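You operate a simulated robot arm through the tools that you are given. There is no shell and no other tool.

Carry out the task below with a simulated robot arm. There is one attempt and no reset: what you move stays moved.

JOB
Hand-pump till the relief valve opens at 25 bar, then drop to zero.
Fine: set the relief knob to 25, pump till the display drops back, hold the orange lever till the logger shows 0, then knob back to 55. Leave the cart's other valves, levers and pump controls as they are.
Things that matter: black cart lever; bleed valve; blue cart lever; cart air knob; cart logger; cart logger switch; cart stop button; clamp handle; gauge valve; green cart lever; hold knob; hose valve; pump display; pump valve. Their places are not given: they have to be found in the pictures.

Only the result counts: the job must be done as asked and must still hold three seconds after the hand-in. Knocking over, shifting, dropping, spilling or breaking anything else fails it.

ROBOT AND FRAMES
A 7-joint arm with a two-finger parallel gripper, fixed in place. Base frame: the origin is at the foot of the arm, x ahead of it, y to its left, z up. Units: mm, degrees, N and s.
Its first joint turns from -166.0 to 166.0 degrees. Payload 4.4 kg.
The TCP is the grasp point between the finger pads, 23 mm short of the fingertips. In the tool frame z runs along the fingers and y along their closing line. Largest opening 94 mm; finger width 38, thickness 10; the body of the gripper, 54 by 96 mm, starts 39 mm behind the TCP.
Orientation is told as [roll, pitch, yaw] about the base's x, y, z axes, in that order, counted from this pose: with the fingers straight down and closing along the base's y, the tool's x points along the base's -x, its y along +y and its z along -z.

CONTROLS
- The arm moves only by the tool send_rows. Its argument "motion" is a list of rows, each a list of 3 entries, a list of its own where there are three numbers: the shift along the tool's x, y, z in mm, then the turn, a rotation vector about the tool's x, y, z in degrees, then the gripper command, from -1 (shut) to 1 (fully open), values between in proportion. In form: [[[dx, dy, dz], [wx, wy, wz], claw], ...]. A call has 1 to 20 rows; each row is the pose to reach, as a shift and turn from the pose commanded when the call began, along the tool's axes at that moment. A row lasts 0.2 s, in which the tool goes at most 50 mm and 8.6 degrees; a call with a longer step from one row to the next is refused whole, and so is a gripper value outside its range. A pose out of reach is approached as far as the arm can. The call stops where the force on the tool passes 90 N (or 10 N more than at its start, if that is more) or the arm is blocked; 0.2 s more then pass. The fingers move at their own pace (about 72 mm/s each) and stop on an object; they squeeze with about 23 N. The grip force told is the motor's: it shows also when the fingers shut on nothing. Time passes only in rows, and 0.2 s behind the last, so rows that repeat a pose let the fingers close. It gives the time, the measured TCP pose, the force on the tool (base axes), the opening and the grip force at its end, in the units of the frame above (readings bear some noise), with the torque about the TCP (base axes, N m) and any sound that the robot's microphone picked up, and new pictures: "pictures" is both (left out), scene, wrist or none.
- Cameras (640 x 400 px; columns grow to the right, rows downward): "scene" is fixed at [50.2, 496.7, 1555.1]; the picture's right is [-0.08, -1.00, 0.00], its down [-0.52, 0.04, -0.85] and it looks along [0.85, -0.07, -0.52] (base axes); focal length 366 px, centre (320, 200). "wrist" rides on the gripper at [86, 16, -75] in the tool frame; the picture's right is [-0.18, 0.98, 0.00], its down [-0.58, -0.11, -0.81] and it looks along [-0.79, -0.15, 0.59] (tool axes); focal length 243 px, centre (320, 200).
- point_at(camera, pixels): for up to 12 pixels [column, row] of the newest picture of that camera ("zoom" is the newest enlarged one), the place [x, y, z] in the base frame of the surface seen there, good to about 2 mm. The clock stands still meanwhile.
- close_up(camera, box): a new picture of the part [left, top, right, bottom] of that camera's present view, enlarged. The clock stands still meanwhile.
- close_job(): hands the job in; it is judged then, once.

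Unless the task says otherwise, let go and move clear before handing in.

The tools are called after ">>>" as a command line: name --argument value ..., lists and objects as JSON in quotes. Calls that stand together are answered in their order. send_rows: Moves the arm, as the interface text tells. Its arguments: {"type":"object","properties":{"motion":{"type":"array","items":{"type":"array"}},"pictures":{"type":"string","enum":["both","scene","wrist","none"]}},"required":["motion"]} The other tools are called the same way: point_at (camera, pixels) gives the place of the surface under pixels of a picture; close_up (camera, box) takes an enlarged picture of a part of a camera's view; close_job () hands the job in.

At the start:

```text
time_s: 0.0
eef_pos: [610.1, 229.2, 1272.7]
tool_rot: [0.0, 0.1, -0.1]
wrist_force: [0.3, -0.2, 1.2]
ft_torque: [0.01, 0.0, 0.05]
gripper_width: 94.1
grasp_force: 0.1
```

scene: 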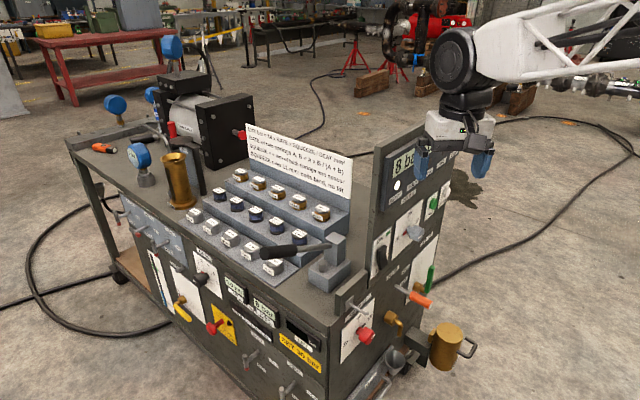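
wrist: 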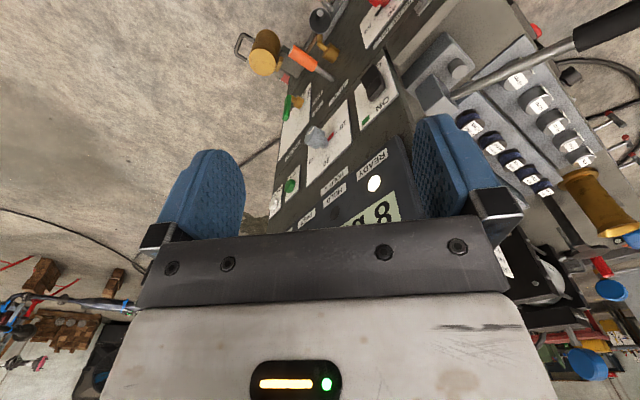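

The scene picture shows a cart with a display panel at about (403,165), a row of blocks, a black hand lever at (300,250), a red knob at (365,335) and an orange lever at (418,298). I'll take enlarged pictures first.

>>> close_up --camera "scene" --box '[340, 130, 480, 220]'

>>> close_up --camera "scene" --box '[320, 210, 480, 310]'

>>> close_up --camera "scene" --box '[320, 290, 480, 390]'

>>> close_up --camera "scene" --box '[200, 260, 350, 390]'

>>> close_up --camera "scene" --box '[80, 180, 260, 350]'

>>> close_up --camera "scene" --box '[180, 110, 380, 290]'

>>> close_up --camera "scene" --box '[80, 30, 260, 220]'

>>> close_up --camera "wrist" --box '[230, 0, 480, 240]'

```text
4.44 times, centred on (410, 175) of scene
```

zoom: 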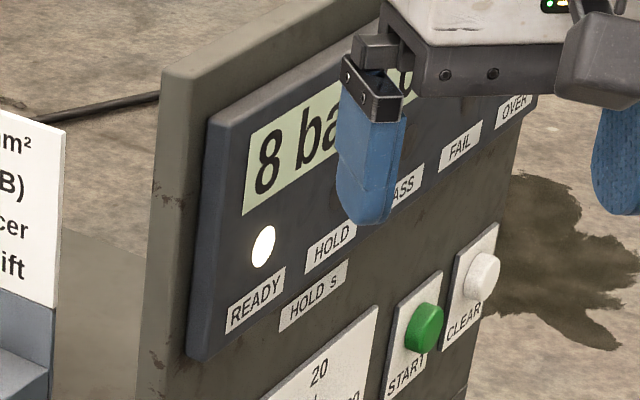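

```text
4.00 times, centred on (400, 260) of scene
```

zoom: 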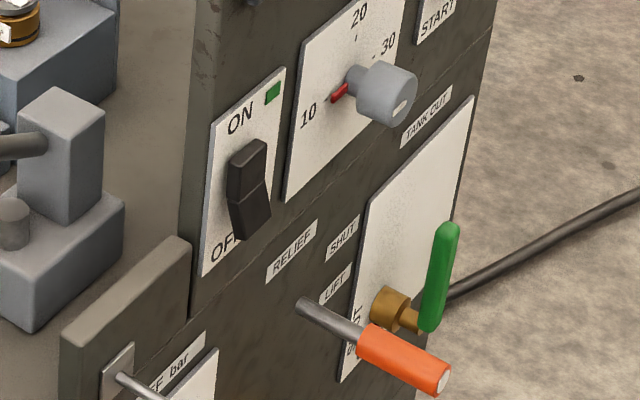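

```text
4.00 times, centred on (400, 340) of scene
```

zoom: 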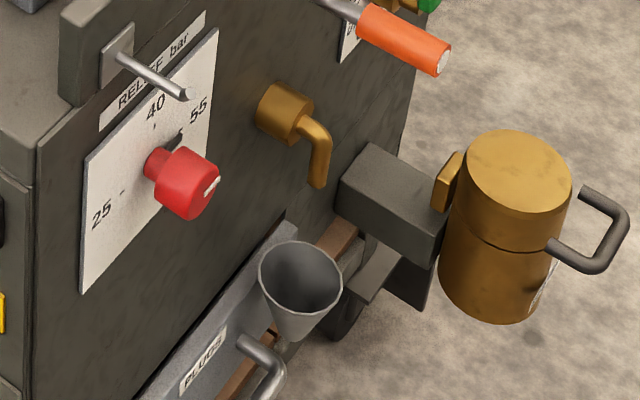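

```text
3.08 times, centred on (275, 325) of scene
```

zoom: 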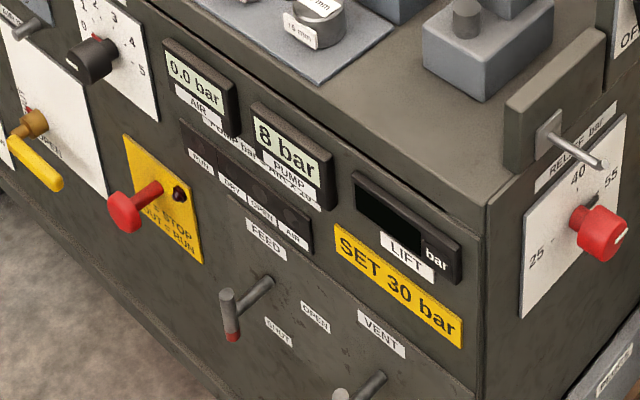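

```text
2.35 times, centred on (170, 265) of scene
```

zoom: 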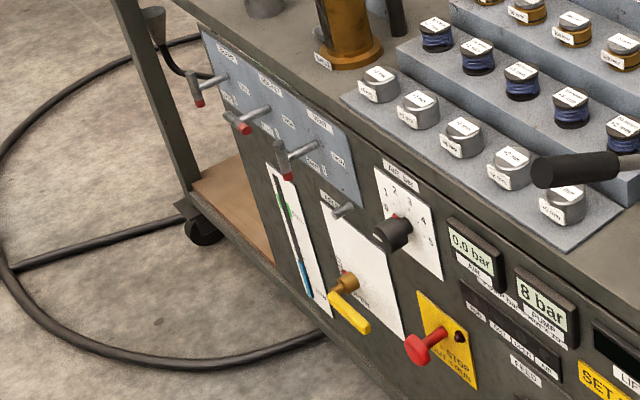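

```text
2.22 times, centred on (280, 200) of scene
```

zoom: 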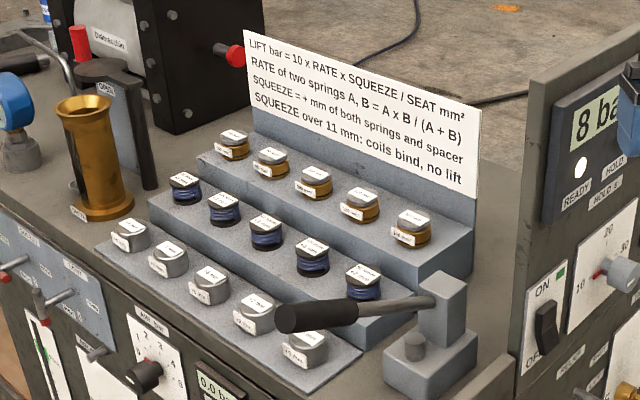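

```text
2.11 times, centred on (170, 125) of scene
```

zoom: 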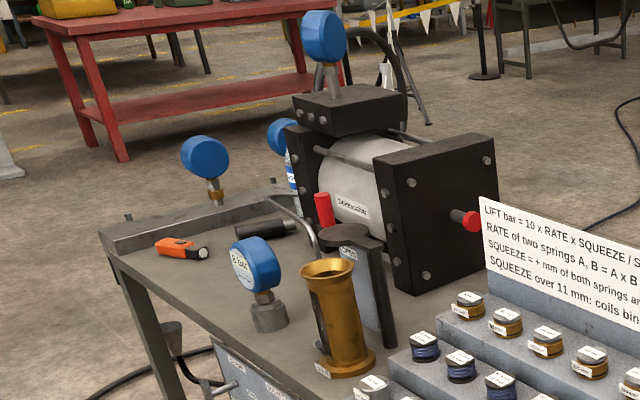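

```text
1.67 times, centred on (355, 120) of wrist
```

zoom: 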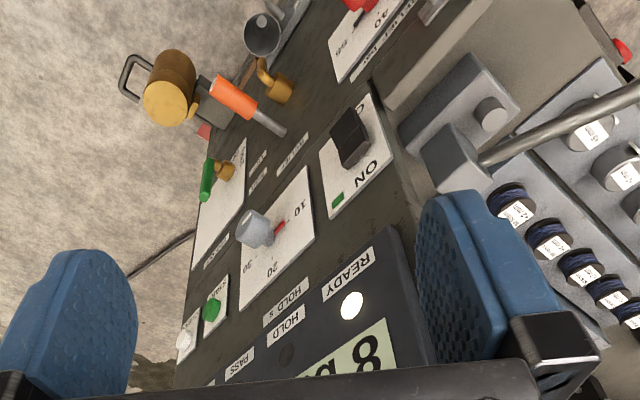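

The tester panel shows 8 bar. A red RELIEF knob (25/40/55) sits near (365,335), an orange RELIEF lever (SHUT/LIFT) near (418,298), and the black-gripped pump handle at (290,250). I'll get their places.

>>> point_at --camera "scene" --pixels '[[366, 336], [350, 330], [370, 318], [345, 344], [432, 302], [418, 297], [400, 288], [268, 252], [290, 249], [320, 246], [332, 245], [329, 280]]'

>>> point_at --camera "scene" --pixels '[[366, 312], [350, 301], [345, 295], [382, 253], [413, 234], [430, 285], [395, 318], [450, 350], [392, 362], [404, 200], [340, 340], [378, 330]]'

>>> close_up --camera "scene" --box '[330, 300, 390, 370]'

>>> close_up --camera "scene" --box '[250, 220, 360, 300]'

```text
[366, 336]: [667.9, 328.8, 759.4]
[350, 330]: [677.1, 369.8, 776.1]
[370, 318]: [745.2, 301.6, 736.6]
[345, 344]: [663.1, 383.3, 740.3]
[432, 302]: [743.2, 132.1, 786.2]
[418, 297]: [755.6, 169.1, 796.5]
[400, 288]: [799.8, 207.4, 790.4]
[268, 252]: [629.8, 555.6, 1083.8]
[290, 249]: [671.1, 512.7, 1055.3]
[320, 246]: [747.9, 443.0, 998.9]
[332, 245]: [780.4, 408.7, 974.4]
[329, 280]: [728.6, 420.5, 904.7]
```

```text
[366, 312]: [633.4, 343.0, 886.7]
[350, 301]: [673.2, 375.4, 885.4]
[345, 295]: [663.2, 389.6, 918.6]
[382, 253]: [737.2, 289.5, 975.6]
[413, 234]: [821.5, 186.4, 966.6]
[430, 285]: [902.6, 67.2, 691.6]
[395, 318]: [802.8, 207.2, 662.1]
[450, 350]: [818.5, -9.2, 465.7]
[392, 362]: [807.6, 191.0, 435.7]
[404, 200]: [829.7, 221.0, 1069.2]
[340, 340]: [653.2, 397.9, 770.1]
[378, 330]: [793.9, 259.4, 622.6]
```

```text
5.71 times, centred on (360, 335) of scene
```

zoom: 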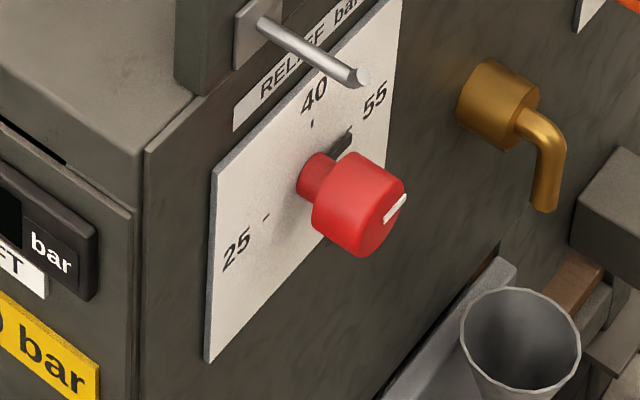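

```text
5.00 times, centred on (305, 260) of scene
```

zoom: 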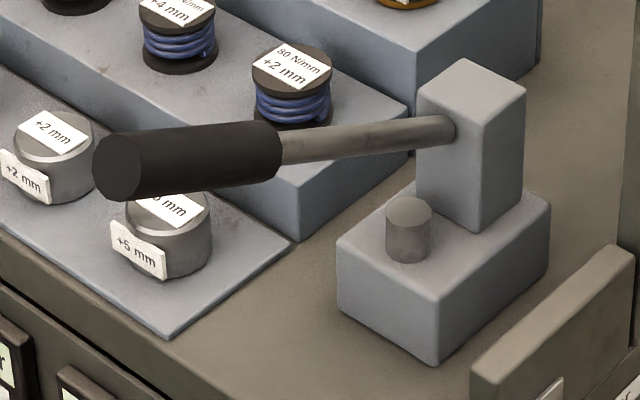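

I'll take finer points on the panel to fix its plane, the dial ticks and the levers.

>>> close_up --camera "scene" --box '[330, 290, 400, 370]'

>>> point_at --camera "scene" --pixels '[[342, 358], [341, 330], [370, 298], [355, 300], [380, 225], [400, 270], [390, 300], [440, 250], [427, 265], [450, 180], [371, 305], [333, 310]]'

```text
5.00 times, centred on (365, 330) of scene
```

zoom: 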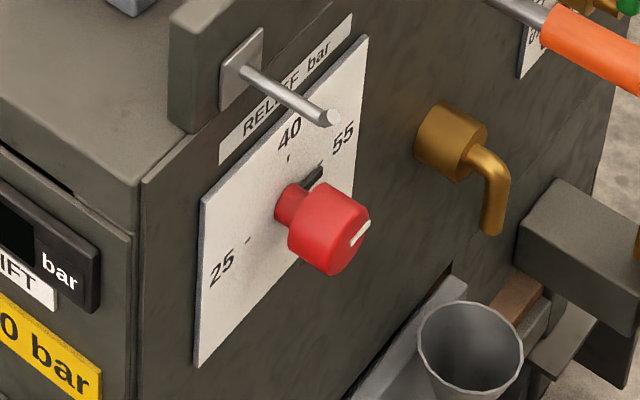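

```text
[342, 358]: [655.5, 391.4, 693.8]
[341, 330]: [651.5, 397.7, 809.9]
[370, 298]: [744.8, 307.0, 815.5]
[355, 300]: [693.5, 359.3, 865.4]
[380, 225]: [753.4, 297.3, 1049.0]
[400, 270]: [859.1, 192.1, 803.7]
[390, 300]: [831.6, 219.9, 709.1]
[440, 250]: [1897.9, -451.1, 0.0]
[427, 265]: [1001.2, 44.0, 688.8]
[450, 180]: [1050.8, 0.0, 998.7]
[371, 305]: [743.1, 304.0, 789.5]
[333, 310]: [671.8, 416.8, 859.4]
```

The panel plane is about x+y=1051, so it faces (-0.71,-0.71). I'll read the dial ticks, knob face, pin and lever from the zoomed picture.

>>> point_at --camera "zoom" --pixels '[[248, 240], [288, 158], [278, 210], [320, 170], [340, 135], [353, 240], [368, 223], [330, 270], [352, 200], [300, 240], [325, 117], [240, 75]]'

>>> close_up --camera "wrist" --box '[220, 0, 420, 125]'

>>> close_up --camera "scene" --box '[380, 250, 450, 310]'

```text
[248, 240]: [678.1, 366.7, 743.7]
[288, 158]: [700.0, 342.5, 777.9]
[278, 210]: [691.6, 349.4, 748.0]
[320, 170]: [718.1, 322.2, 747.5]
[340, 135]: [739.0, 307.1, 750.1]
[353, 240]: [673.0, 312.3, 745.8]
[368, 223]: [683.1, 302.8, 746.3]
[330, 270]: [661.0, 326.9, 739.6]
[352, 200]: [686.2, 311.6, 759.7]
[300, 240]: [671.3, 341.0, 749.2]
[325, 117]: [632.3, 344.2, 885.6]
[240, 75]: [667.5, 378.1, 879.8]
```

```text
3.20 times, centred on (320, 62) of wrist
```

zoom: 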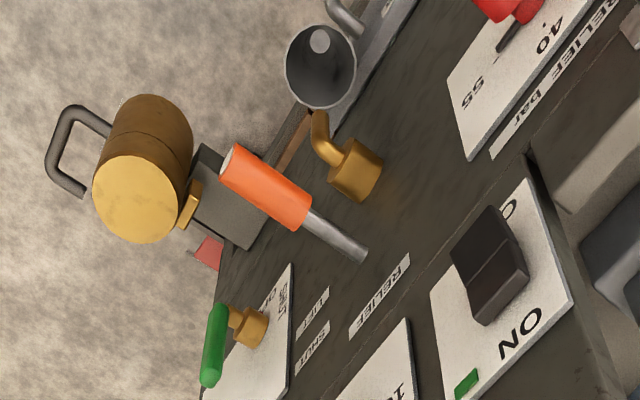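

```text
6.67 times, centred on (415, 280) of scene
```

zoom: 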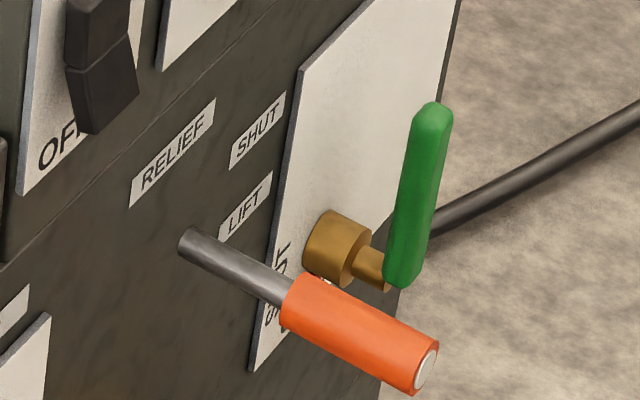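

The dial reads 25 at left, 40 at top and 55 at right, centred near u≈253, z≈745 on the panel, with the pointer now at 55. The knob must turn 180° counter-clockwise. I'll first yaw the tool to face the panel, staying clear of it.

>>> send_rows --motion '[[[0, 0, 0], [0, 0, -7.5], 1], [[0, 0, 0], [0, 0, -15], 1], [[0, 0, 0], [0, 0, -22.5], 1], [[0, 0, 0], [0, 0, -30], 1], [[0, 0, 0], [0, 0, -37.5], 1], [[0, 0, 0], [0, 0, -45], 1]]' --pictures "none"

```text
time_s: 1.4
eef_pos: [608.2, 229.1, 1274.4]
tool_rot: [0.0, 0.1, 45.0]
wrist_force: [-0.3, 0.2, -0.5]
ft_torque: [-0.01, -0.02, 0.03]
gripper_width: 93.6
grasp_force: 0.0
```

The yaw is 45° as wanted. Next I'll pitch the tool to horizontal, facing the panel, while backing off 60 mm.

>>> send_rows --motion '[[[30, 0, 0], [0, -8, 0], 1], [[60, 0, 0], [0, -16, 0], 1], [[60, 0, 0], [0, -24, 0], 1], [[60, 0, 0], [0, -32, 0], 1], [[60, 0, 0], [0, -40, 0], 1], [[60, 0, 0], [0, -48, 0], 1], [[60, 0, 0], [0, -56, 0], 1], [[60, 0, 0], [0, -64, 0], 1], [[60, 0, 0], [0, -72, 0], 1], [[60, 0, 0], [0, -80, 0], 1], [[60, 0, 0], [0, -85, 0], 1], [[60, 0, 0], [0, -90, 0], 1]]' --pictures "both"

```text
time_s: 4.0
eef_pos: [565.6, 186.5, 1272.9]
tool_rot: [-156.1, -89.9, -159.0]
wrist_force: [0.3, -0.1, 0.2]
ft_torque: [0.0, 0.0, 0.0]
gripper_width: 94.1
grasp_force: 0.0
```

scene: 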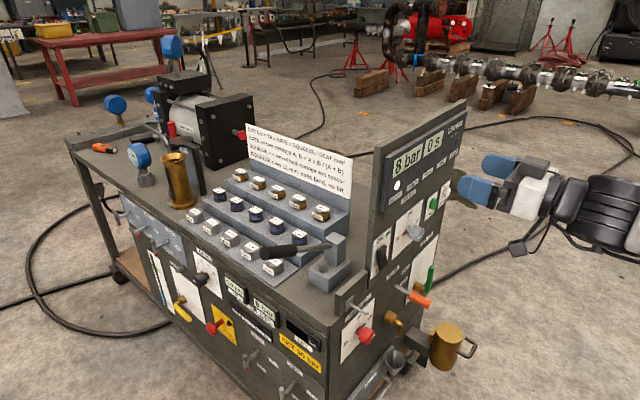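
wrist: 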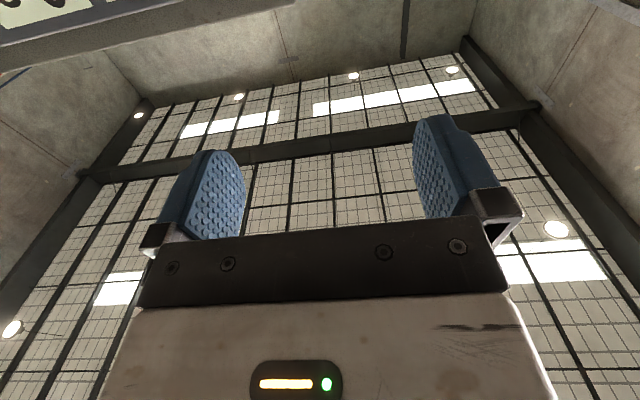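

The tool is horizontal and the logger is no longer blocked. I'll look closely at the logger face, its labels and the other controls.

>>> close_up --camera "scene" --box '[370, 100, 480, 210]'

>>> close_up --camera "scene" --box '[360, 180, 450, 260]'

>>> close_up --camera "scene" --box '[210, 260, 300, 330]'

>>> close_up --camera "scene" --box '[220, 300, 400, 399]'

>>> close_up --camera "scene" --box '[255, 225, 350, 300]'

```text
3.64 times, centred on (425, 155) of scene
```

zoom: 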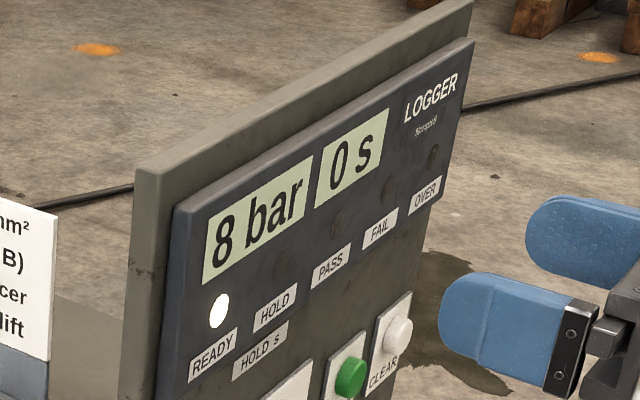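

```text
5.00 times, centred on (405, 220) of scene
```

zoom: 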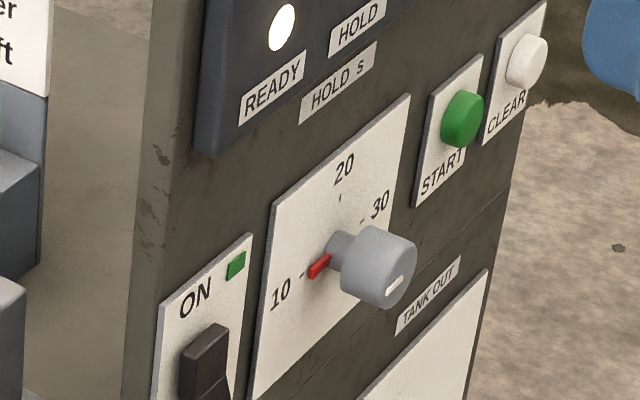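

```text
5.71 times, centred on (255, 295) of scene
```

zoom: 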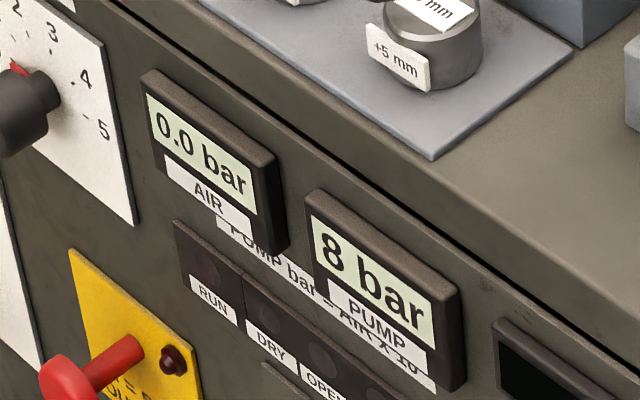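

```text
3.56 times, centred on (310, 350) of scene
```

zoom: 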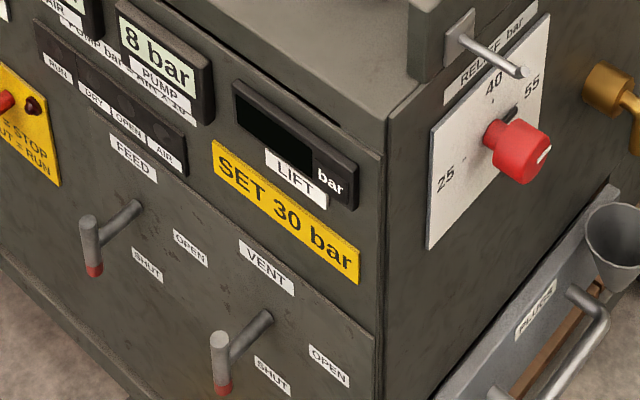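

```text
5.33 times, centred on (302, 262) of scene
```

zoom: 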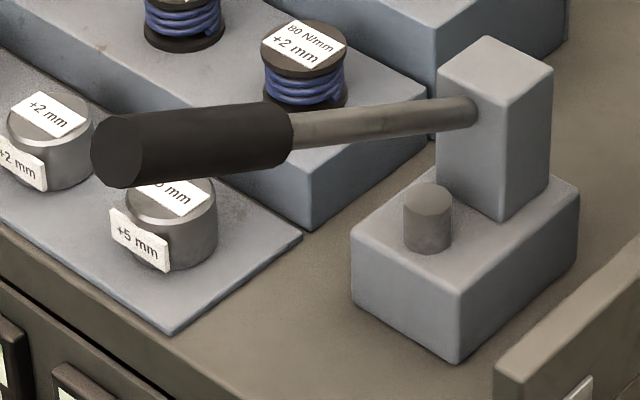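

I'll locate the pump handle axis and the tops of the items under it, plus the orange lever and its labels.

>>> point_at --camera "zoom" --pixels '[[120, 155], [140, 118], [200, 110], [200, 150], [280, 105], [285, 135], [300, 128], [400, 112], [470, 105], [430, 195], [180, 195], [305, 45]]'

>>> point_at --camera "scene" --pixels '[[435, 304], [425, 296], [410, 297], [398, 285], [403, 288], [345, 243], [345, 263], [340, 300], [355, 275], [330, 265], [310, 270], [300, 300]]'

```text
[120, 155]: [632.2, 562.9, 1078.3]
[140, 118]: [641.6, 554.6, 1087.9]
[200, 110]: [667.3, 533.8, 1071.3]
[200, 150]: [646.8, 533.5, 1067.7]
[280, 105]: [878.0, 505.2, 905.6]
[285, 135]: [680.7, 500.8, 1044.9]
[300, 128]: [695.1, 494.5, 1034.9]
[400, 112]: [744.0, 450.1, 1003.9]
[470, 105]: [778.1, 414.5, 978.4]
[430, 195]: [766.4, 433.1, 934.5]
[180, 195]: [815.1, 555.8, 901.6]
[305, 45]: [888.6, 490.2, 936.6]
```

```text
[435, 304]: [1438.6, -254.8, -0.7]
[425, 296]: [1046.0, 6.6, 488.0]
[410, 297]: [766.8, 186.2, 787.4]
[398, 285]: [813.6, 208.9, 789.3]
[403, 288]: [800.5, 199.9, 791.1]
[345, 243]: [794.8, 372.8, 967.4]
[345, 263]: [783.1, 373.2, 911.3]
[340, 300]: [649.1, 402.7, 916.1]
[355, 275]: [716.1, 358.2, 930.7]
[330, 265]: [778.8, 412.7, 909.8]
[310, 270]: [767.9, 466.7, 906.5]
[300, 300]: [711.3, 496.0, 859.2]
```

The handle lies about 100 mm behind the panel plane, rising at about 26°, and the spacers sit further back at about 226 mm. First the relief knob: I'll move down to z≈745 in front of it, staying about 210 mm out.

>>> send_rows --motion '[[[44, 1, 0], [0, 0, 0], 1], [[88, 3, 0], [0, 0, 0], 1], [[132, 4, 0], [0, 0, 0], 1], [[176, 5, 0], [0, 0, 0], 1], [[220, 6, 0], [0, 0, 0], 1], [[264, 7, 0], [0, 0, 0], 1], [[308, 9, 0], [0, 0, 0], 1], [[352, 10, 0], [0, 0, 0], 1], [[396, 11, 0], [0, 0, 0], 1], [[440, 12, 0], [0, 0, 0], 1], [[484, 14, 0], [0, 0, 0], 1], [[527, 15, 0], [0, 0, 0], 1], [[527, 15, 0], [0, 0, 0], 1]]' --pictures "both"

```text
time_s: 6.8
eef_pos: [555.5, 198.3, 747.8]
tool_rot: [-97.4, -89.9, 142.4]
wrist_force: [-0.5, 0.1, 0.1]
ft_torque: [0.02, 0.04, 0.01]
gripper_width: 93.8
grasp_force: 0.0
```

scene: 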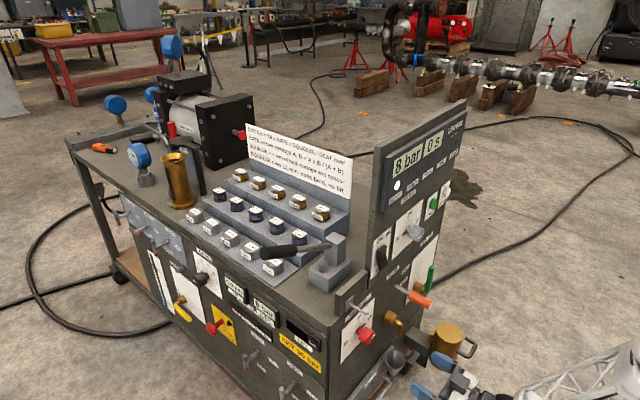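
wrist: 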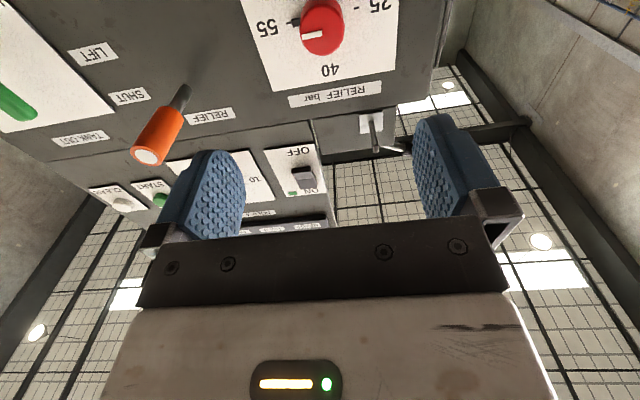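

The wrist camera now looks up at the knob at (322,28), with the pointer at 55. I'll enlarge it and measure the knob more finely.

>>> close_up --camera "wrist" --box '[240, 0, 400, 100]'

>>> point_at --camera "wrist" --pixels '[[322, 28], [314, 35], [304, 37], [298, 22], [290, 22], [327, 55], [357, 6], [340, 40], [336, 10], [308, 50], [135, 155], [182, 98]]'

```text
4.00 times, centred on (320, 50) of wrist
```

zoom: 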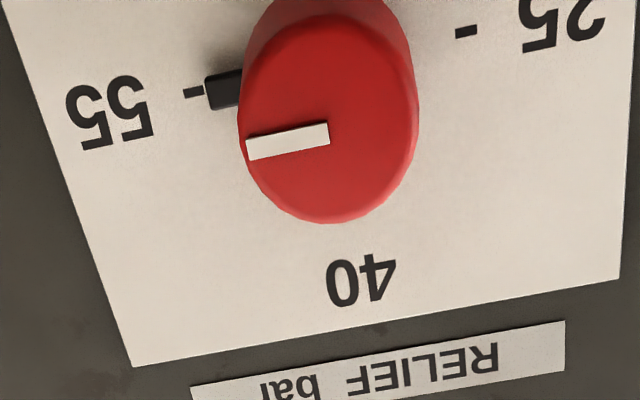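

```text
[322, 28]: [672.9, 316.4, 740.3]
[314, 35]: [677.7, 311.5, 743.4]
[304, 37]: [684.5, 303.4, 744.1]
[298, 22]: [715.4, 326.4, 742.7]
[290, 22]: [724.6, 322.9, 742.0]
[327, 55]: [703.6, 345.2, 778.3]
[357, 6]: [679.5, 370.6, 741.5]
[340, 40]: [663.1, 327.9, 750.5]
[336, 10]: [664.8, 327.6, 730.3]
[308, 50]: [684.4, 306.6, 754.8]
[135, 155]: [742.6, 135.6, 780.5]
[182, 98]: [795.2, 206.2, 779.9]
```

The knob centre is at u≈251.5, z≈743.5 with its face about 43 mm off the panel. I'll pre-turn the wrist +90° at standoff, so that a single -180° turn can carry the knob from 55 to 25.

>>> send_rows --motion '[[[0, 0, 0], [0, 0, 8.2], 1], [[0, 0, 0], [0, 0, 16.4], 1], [[0, 0, 0], [0, 0, 24.6], 1], [[0, 0, 0], [0, 0, 32.8], 1], [[0, 0, 0], [0, 0, 41], 1], [[0, 0, 0], [0, 0, 49.2], 1], [[0, 0, 0], [0, 0, 57.4], 1], [[0, 0, 0], [0, 0, 65.6], 1], [[0, 0, 0], [0, 0, 73.8], 1], [[0, 0, 0], [0, 0, 82], 1], [[0, 0, 0], [0, 0, 90], 1], [[0, 0, 0], [0, 0, 90], 1]]' --pictures "both"

```text
time_s: 9.4
eef_pos: [556.4, 197.3, 747.1]
tool_rot: [90.1, 0.1, -45.0]
wrist_force: [0.4, 0.2, -0.8]
ft_torque: [-0.03, 0.01, 0.03]
gripper_width: 93.8
grasp_force: 0.1
```

scene: 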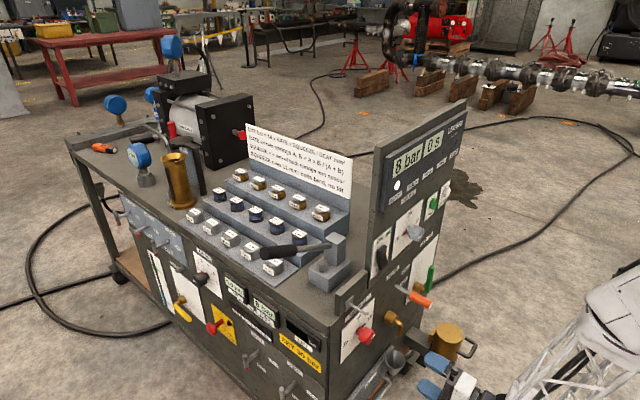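
wrist: 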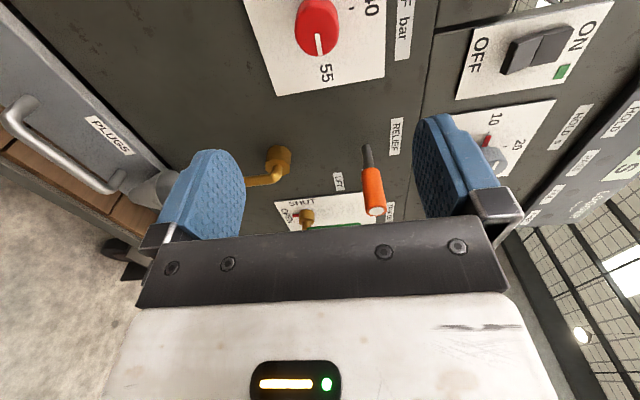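

The wrist turn to [90, 0, -45] worked, and the fingers now close vertically. I'll approach the knob to about 36 mm off the panel with the fingers open.

>>> send_rows --motion '[[[1, -1.5, 35], [0, 0, 0], 1], [[2.4, -3.6, 70], [0, 0, 0], 1], [[2.4, -3.6, 105], [0, 0, 0], 1], [[2.4, -3.6, 135], [0, 0, 0], 1], [[2.4, -3.6, 155], [0, 0, 0], 1], [[2.4, -3.6, 168], [0, 0, 0], 1], [[2.4, -3.6, 173], [0, 0, 0], 1], [[2.4, -3.6, 173], [0, 0, 0], 1]]' --pictures "both"

```text
time_s: 11.2
eef_pos: [676.6, 321.6, 742.8]
tool_rot: [90.0, 0.0, -45.0]
wrist_force: [0.0, -0.1, -0.1]
ft_torque: [0.01, -0.01, 0.01]
gripper_width: 94.1
grasp_force: 0.0
```

scene: 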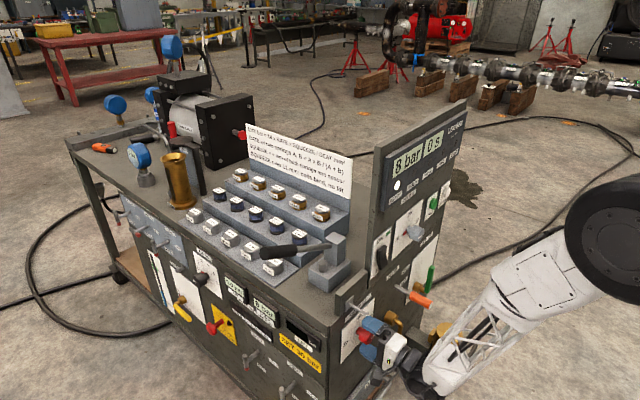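
wrist: 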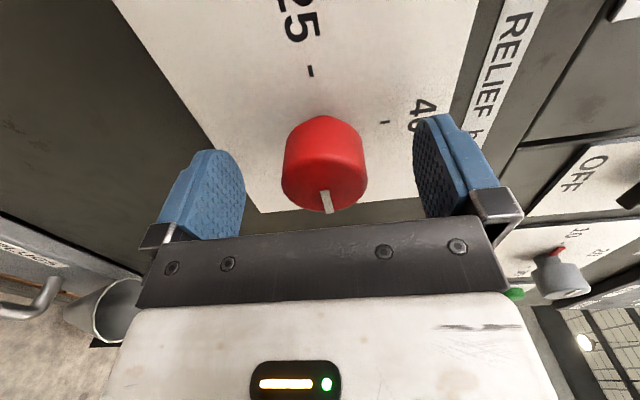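

The knob sits centred between the fingers at (325,165). I'll close on it.

>>> send_rows --motion '[[[0, 0, 0], [0, 0, 0], -1], [[0, 0, 0], [0, 0, 0], -1], [[0, 0, 0], [0, 0, 0], -1], [[0, 0, 0], [0, 0, 0], -1]]' --pictures "wrist"

```text
time_s: 12.2
eef_pos: [676.9, 321.5, 745.4]
tool_rot: [90.2, -0.1, -45.1]
wrist_force: [-11.8, -5.2, 45.3]
ft_torque: [-0.11, 0.16, 0.5]
gripper_width: 40.1
grasp_force: 44.7
```

wrist: 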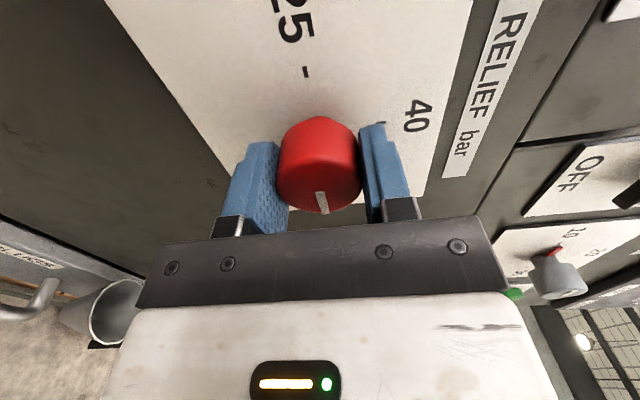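

The grip reads 40 mm, but there is 45 N upward on the tool, so the knob centre is slightly higher than I commanded. I'll shift up about 2.5 mm to relieve it.

>>> send_rows --motion '[[[0, 1.3, 0], [0, 0, 0], -1], [[0, 2.6, 0], [0, 0, 0], -1], [[0, 2.6, 0], [0, 0, 0], -1]]' --pictures "none"

```text
time_s: 13.0
eef_pos: [676.6, 320.4, 744.4]
tool_rot: [89.9, 0.0, -45.1]
wrist_force: [27.0, 18.9, -0.7]
ft_torque: [0.31, -0.31, -0.1]
gripper_width: 40.1
grasp_force: 45.3
```

The vertical force is gone but about 32 N now pulls along the tool axis. I'll hold and read again before turning.

>>> send_rows --motion '[[[0, 0, 0], [0, 0, 0], -1], [[0, 0, 0], [0, 0, 0], -1]]' --pictures "none"

```text
time_s: 13.6
eef_pos: [677.3, 321.3, 744.6]
tool_rot: [90.0, 0.0, -44.9]
wrist_force: [28.3, 16.2, -10.7]
ft_torque: [0.36, -0.34, -0.21]
gripper_width: 40.1
grasp_force: 44.9
```

The readings are steady, so I'll start the counter-clockwise turn with -24° and check how the knob follows.

>>> send_rows --motion '[[[0, 0, 0], [0, 0, -6], -1], [[0, 0, 0], [0, 0, -12], -1], [[0, 0, 0], [0, 0, -18], -1], [[0, 0, 0], [0, 0, -24], -1]]' --pictures "wrist"

```text
time_s: 14.6
eef_pos: [676.8, 321.4, 744.9]
tool_rot: [89.9, -24.1, -45.0]
wrist_force: [12.3, -12.2, 0.6]
ft_torque: [0.61, -0.62, -1.01]
gripper_width: 39.8
grasp_force: 45.1
```

wrist: 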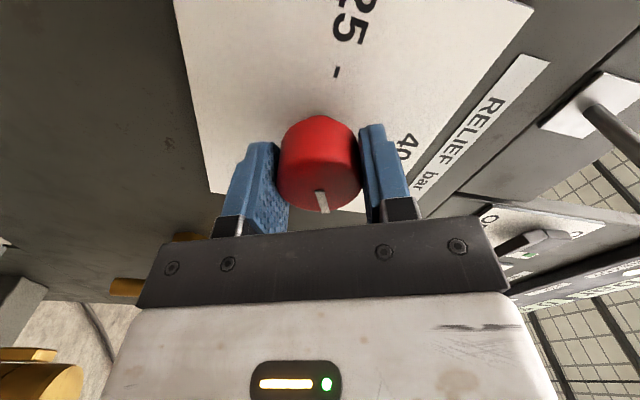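

The knob follows: its white line stays fixed relative to the fingers. I'll carry on to about -170° total and then check against the 25 tick.

>>> send_rows --motion '[[[0, 0, 0], [0, 0, -8], -1], [[0, 0, 0], [0, 0, -16], -1], [[0, 0, 0], [0, 0, -24], -1], [[0, 0, 0], [0, 0, -32], -1], [[0, 0, 0], [0, 0, -40], -1], [[0, 0, 0], [0, 0, -48], -1], [[0, 0, 0], [0, 0, -56], -1], [[0, 0, 0], [0, 0, -64], -1], [[0, 0, 0], [0, 0, -72], -1], [[0, 0, 0], [0, 0, -80], -1]]' --pictures "both"

```text
time_s: 16.8
eef_pos: [665.5, 313.2, 706.4]
tool_rot: [-49.0, -84.4, 94.5]
wrist_force: [2.1, 2.6, -15.6]
ft_torque: [-0.19, 0.11, 0.15]
gripper_width: 0.2
grasp_force: 42.3
out of reach, approached as far as the arm can: row 9, 10
stopped in row 10: the force on the tool passed its limit at 449 N (the readings are from after the stop); the commanded pose is now the measured one
```

scene: 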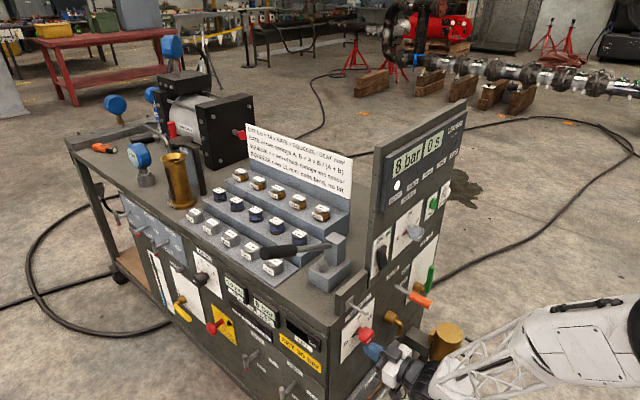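
wrist: 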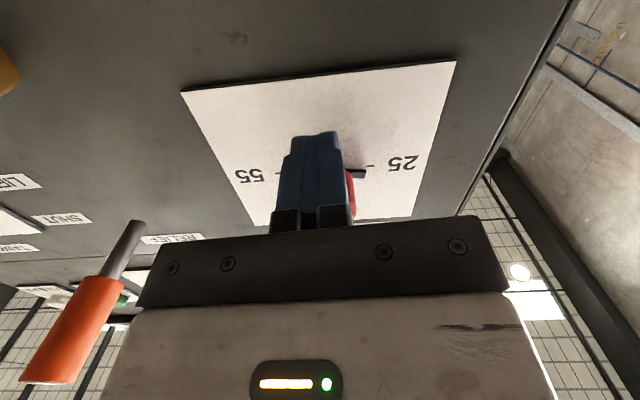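

The wrist ran out of range at about -96° total and slipped off the knob with a force spike, though the pointer at (355,173) now looks near 25. I'll back straight off and inspect.

>>> send_rows --motion '[[[0, 0, -15], [0, 0, 0], -1], [[0, 0, -35], [0, 0, 0], -1], [[0, 0, -60], [0, 0, 0], -1], [[0, 0, -90], [0, 0, 0], -1], [[0, 0, -120], [0, 0, 0], -1], [[0, 0, -150], [0, 0, 0], -1], [[0, 0, -150], [0, 0, 0], -1]]' --pictures "both"

>>> close_up --camera "wrist" --box '[220, 0, 460, 150]'

>>> close_up --camera "scene" --box '[320, 280, 450, 360]'

```text
time_s: 18.4
eef_pos: [560.4, 205.2, 718.5]
tool_rot: [-45.2, -84.8, 91.0]
wrist_force: [1.1, -0.8, -0.6]
ft_torque: [0.02, 0.04, 0.01]
gripper_width: 0.0
grasp_force: 42.6
```

scene: 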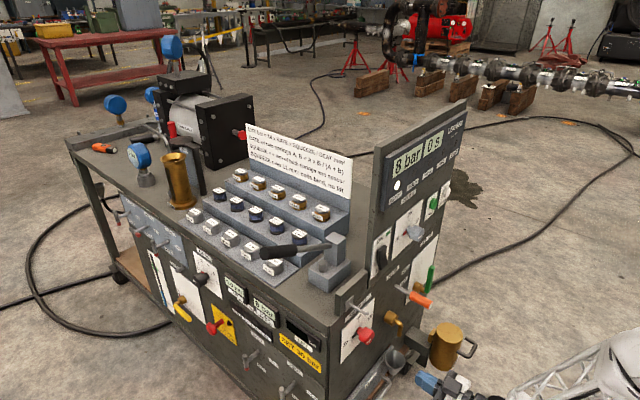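
wrist: 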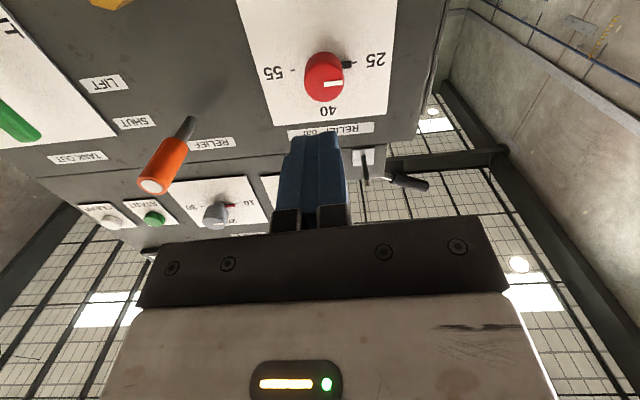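

```text
2.67 times, centred on (340, 75) of wrist
```

zoom: 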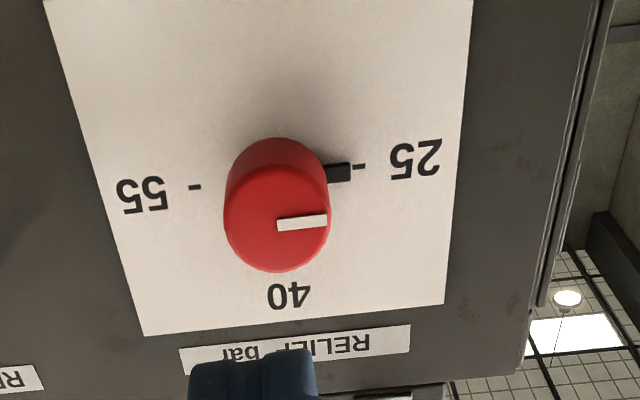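

```text
4.92 times, centred on (385, 320) of scene
```

zoom: 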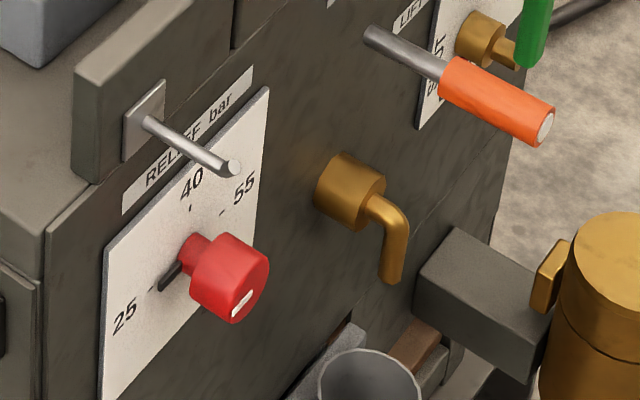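

The knob pointer now stands at the 25 tick, level with the 55–25 line in the zoom. I'll measure the pointer angle precisely and check that nothing on the cart shifted.

>>> close_up --camera "wrist" --box '[250, 30, 410, 130]'

>>> point_at --camera "scene" --pixels '[[366, 312], [404, 200], [432, 302], [350, 330], [345, 344], [268, 252], [333, 310], [400, 270]]'

```text
4.00 times, centred on (330, 80) of wrist
```

zoom: 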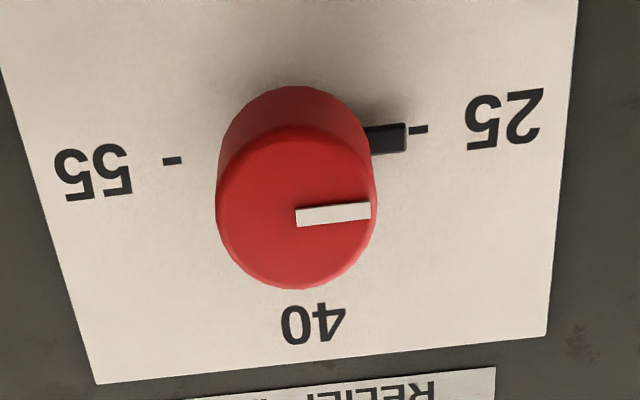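

```text
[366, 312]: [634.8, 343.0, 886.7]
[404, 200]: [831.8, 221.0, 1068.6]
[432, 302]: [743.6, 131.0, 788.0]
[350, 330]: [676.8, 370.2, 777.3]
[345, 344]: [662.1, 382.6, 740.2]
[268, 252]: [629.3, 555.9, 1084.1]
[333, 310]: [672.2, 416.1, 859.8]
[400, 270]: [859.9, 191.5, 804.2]
```

The cart has not moved. Now I'll measure the pointer and tick positions in the enlarged picture.

>>> point_at --camera "zoom" --pixels '[[418, 129], [172, 161], [402, 134], [376, 138], [300, 217], [366, 210], [424, 128], [167, 161], [240, 215], [345, 155], [330, 255], [300, 284]]'

```text
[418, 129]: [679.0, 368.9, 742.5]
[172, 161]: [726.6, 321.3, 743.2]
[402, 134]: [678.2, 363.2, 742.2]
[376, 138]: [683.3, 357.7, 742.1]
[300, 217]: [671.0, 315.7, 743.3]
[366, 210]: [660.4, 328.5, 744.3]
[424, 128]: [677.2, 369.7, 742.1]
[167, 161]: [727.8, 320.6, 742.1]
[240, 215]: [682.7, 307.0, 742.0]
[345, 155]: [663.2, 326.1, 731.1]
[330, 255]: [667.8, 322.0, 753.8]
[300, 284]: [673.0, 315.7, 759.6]
```

The pointer is on the 25 tick to within about 2°. Next comes the pump, so I'll measure the pivot block to know the arc the handle follows.

>>> close_up --camera "scene" --box '[310, 225, 360, 285]'

>>> point_at --camera "zoom" --pixels '[[318, 80], [240, 85], [310, 30], [400, 60], [340, 120], [350, 200], [390, 180], [260, 180], [290, 130], [335, 210], [200, 125], [230, 115]]'

```text
6.67 times, centred on (335, 255) of scene
```

zoom: 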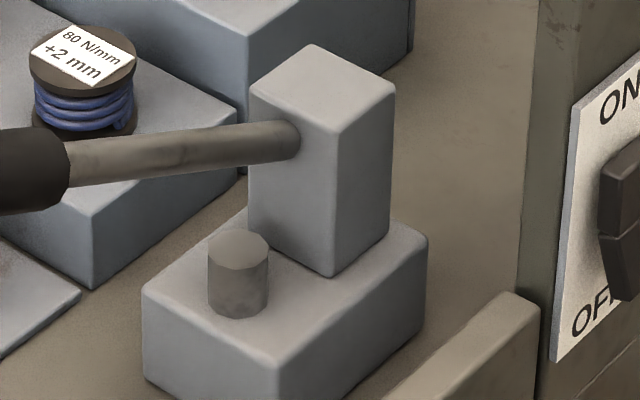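

```text
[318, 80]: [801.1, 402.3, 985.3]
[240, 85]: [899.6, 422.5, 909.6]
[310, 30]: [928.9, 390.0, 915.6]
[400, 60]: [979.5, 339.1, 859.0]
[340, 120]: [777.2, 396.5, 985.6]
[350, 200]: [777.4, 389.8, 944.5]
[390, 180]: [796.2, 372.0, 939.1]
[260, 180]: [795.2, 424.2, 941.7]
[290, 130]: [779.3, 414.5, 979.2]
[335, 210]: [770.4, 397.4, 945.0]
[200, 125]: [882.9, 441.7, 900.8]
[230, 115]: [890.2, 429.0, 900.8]
```

The block centre puts the pivot at about u=282, z=962, d=-106, and the grip's middle is near u=88, z=1057. I'll rise and shift to a standoff in front of the handle, turning the tool back to [90,0,-45] with the fingers open.

>>> send_rows --motion '[[[-29, 11.8, -1.5], [-0.19, -0.29, 7.81], 1], [[-58.1, 23.5, -3], [-0.38, -0.59, 15.61], 1], [[-87.1, 35.3, -4.5], [-0.56, -0.88, 23.42], 1], [[-116.1, 47.1, -6], [-0.75, -1.17, 31.23], 1], [[-145.2, 58.8, -7.5], [-0.94, -1.46, 39.03], 1], [[-174.2, 70.6, -9.1], [-1.13, -1.76, 46.84], 1], [[-203.2, 82.4, -10.6], [-1.31, -2.05, 54.65], 1], [[-232.3, 94.1, -12.1], [-1.5, -2.34, 62.45], 1], [[-261.3, 105.9, -13.6], [-1.69, -2.63, 70.26], 1], [[-290.3, 117.7, -15.1], [-1.88, -2.93, 78.07], 1], [[-319.4, 129.4, -16.6], [-2.06, -3.22, 85.87], 1], [[-348.4, 141.2, -18.1], [-2.25, -3.51, 93.68], 1], [[-348.4, 141.2, -18.1], [-2.25, -3.51, 93.68], 1]]' --pictures "both"

```text
time_s: 21.2
eef_pos: [443.7, 325.9, 1055.9]
tool_rot: [90.1, -0.4, -45.3]
wrist_force: [0.3, -0.4, 2.6]
ft_torque: [-0.11, 0.13, 0.02]
gripper_width: 94.2
grasp_force: 0.0
```

scene: 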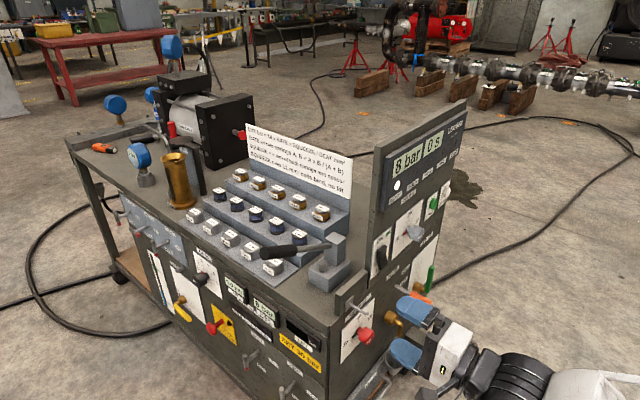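
wrist: 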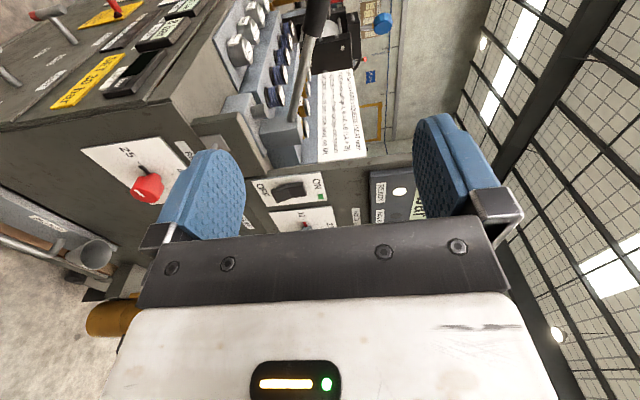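

The handle shows in the wrist picture at (315,20) with its shaft down to (297,110). I'll measure it from this second viewpoint.

>>> point_at --camera "wrist" --pixels '[[315, 5], [313, 20], [311, 32], [304, 60], [299, 85], [296, 110], [325, 15], [304, 15]]'

>>> close_up --camera "wrist" --box '[220, 0, 420, 160]'

```text
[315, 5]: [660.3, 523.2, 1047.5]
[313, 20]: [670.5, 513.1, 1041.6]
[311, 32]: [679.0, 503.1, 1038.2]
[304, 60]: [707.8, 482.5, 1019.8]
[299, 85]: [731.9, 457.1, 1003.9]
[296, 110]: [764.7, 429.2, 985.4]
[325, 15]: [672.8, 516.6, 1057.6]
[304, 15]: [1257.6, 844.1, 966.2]
```

```text
2.50 times, centred on (320, 80) of wrist
```

zoom: 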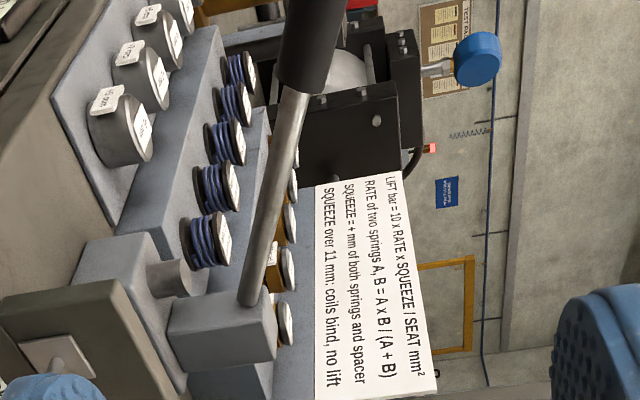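

From both views the lever rises about 25°, with its axis near u=90, z=1053, d=-106 at the grip. I'll turn the tool +25° and approach to 40 mm short of it with the fingers open.

>>> send_rows --motion '[[[-2, -1, 35], [0, 0, 7], 1], [[-4, -2, 70], [0, 0, 14], 1], [[-6.7, -2.9, 105], [0, 0, 21], 1], [[-6.7, -2.9, 145], [0, 0, 25], 1], [[-6.7, -2.9, 185], [0, 0, 25], 1], [[-6.7, -2.9, 225], [0, 0, 25], 1], [[-6.7, -2.9, 260], [0, 0, 25], 1], [[-6.7, -2.9, 260], [0, 0, 25], 1]]' --pictures "both"

```text
time_s: 23.0
eef_pos: [640.1, 497.4, 1056.5]
tool_rot: [90.0, 24.3, -44.6]
wrist_force: [0.9, 0.8, -0.1]
ft_torque: [-0.02, 0.0, 0.02]
gripper_width: 93.9
grasp_force: 0.0
out of reach, approached as far as the arm can: row 6, 7, 8
```

scene: 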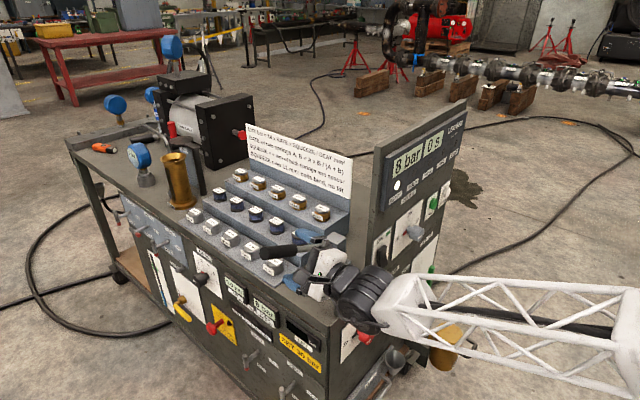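
wrist: 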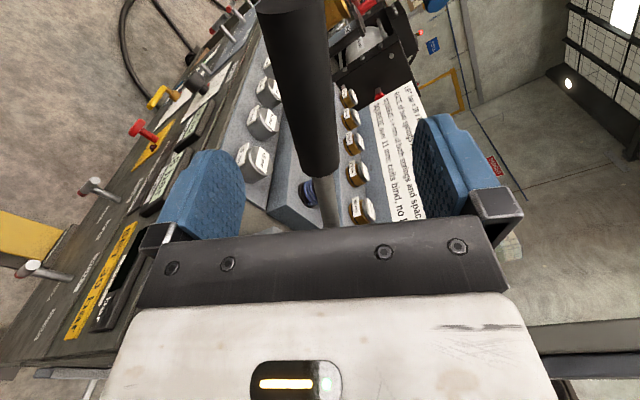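

The arm ran short of reach at d≈-61 with a level tool. Tilting the tool upward about 20° lowers the wrist and gains reach, so I'll back off 60 mm and tilt about the tool's x axis.

>>> send_rows --motion '[[[0, 0, -25], [0, 0, 0], 1], [[0, 0, -60], [0, 0, 0], 1], [[0, 0, -60], [-7, 0, 0], 1], [[0, 0, -60], [-14, 0, 0], 1], [[0, 0, -60], [-20, 0, 0], 1], [[0, 0, -60], [-20, 0, 0], 1]]' --pictures "none"

```text
time_s: 24.4
eef_pos: [635.1, 391.5, 1069.9]
tool_rot: [106.3, 23.3, -41.0]
wrist_force: [-0.1, 0.5, 0.8]
ft_torque: [-0.05, 0.0, 0.01]
gripper_width: 94.2
grasp_force: 0.1
out of reach, approached as far as the arm can: row 3, 4, 5, 6
```

The tilt drove the arm to a different spot (635,391,1070), so a joint limit is involved rather than pure reach. I'll look at the arm's posture before moving further.

>>> close_up --camera "scene" --box '[240, 100, 640, 400]'

>>> close_up --camera "wrist" --box '[0, 0, 640, 400]'

```text
1.33 times, centred on (440, 250) of scene
```

zoom: 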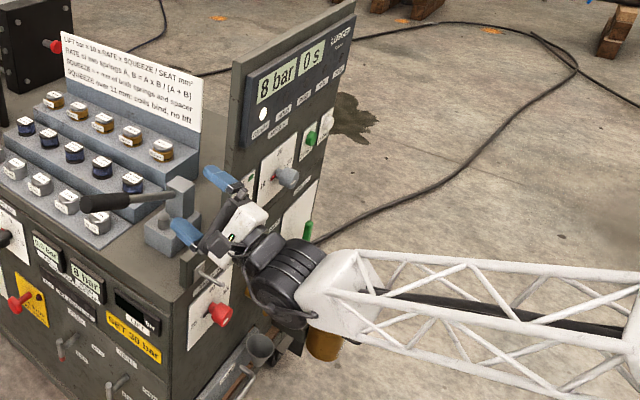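

```text
1.00 times, centred on (320, 200) of wrist (not enlarged: the box is as wide or as high as the picture)
```

zoom: 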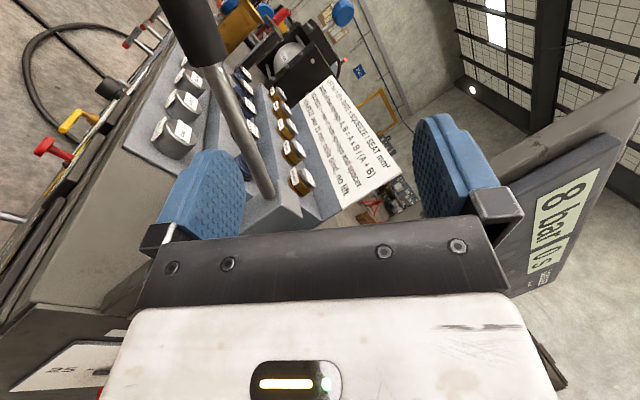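

I'll sample points on the forearm and wrist to work out the arm's geometry.

>>> point_at --camera "scene" --pixels '[[505, 297], [480, 295], [520, 292], [560, 297], [600, 301], [630, 306], [630, 380], [455, 310], [440, 285], [425, 265], [400, 230], [378, 275]]'

```text
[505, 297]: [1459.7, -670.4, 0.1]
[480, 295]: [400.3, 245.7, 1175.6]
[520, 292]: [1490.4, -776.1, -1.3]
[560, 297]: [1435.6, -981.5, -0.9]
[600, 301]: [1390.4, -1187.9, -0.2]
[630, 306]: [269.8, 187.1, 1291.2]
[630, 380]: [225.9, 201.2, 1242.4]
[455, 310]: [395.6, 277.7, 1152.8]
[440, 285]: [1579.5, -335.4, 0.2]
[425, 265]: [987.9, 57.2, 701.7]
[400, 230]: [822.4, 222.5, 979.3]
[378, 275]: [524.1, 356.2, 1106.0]
```

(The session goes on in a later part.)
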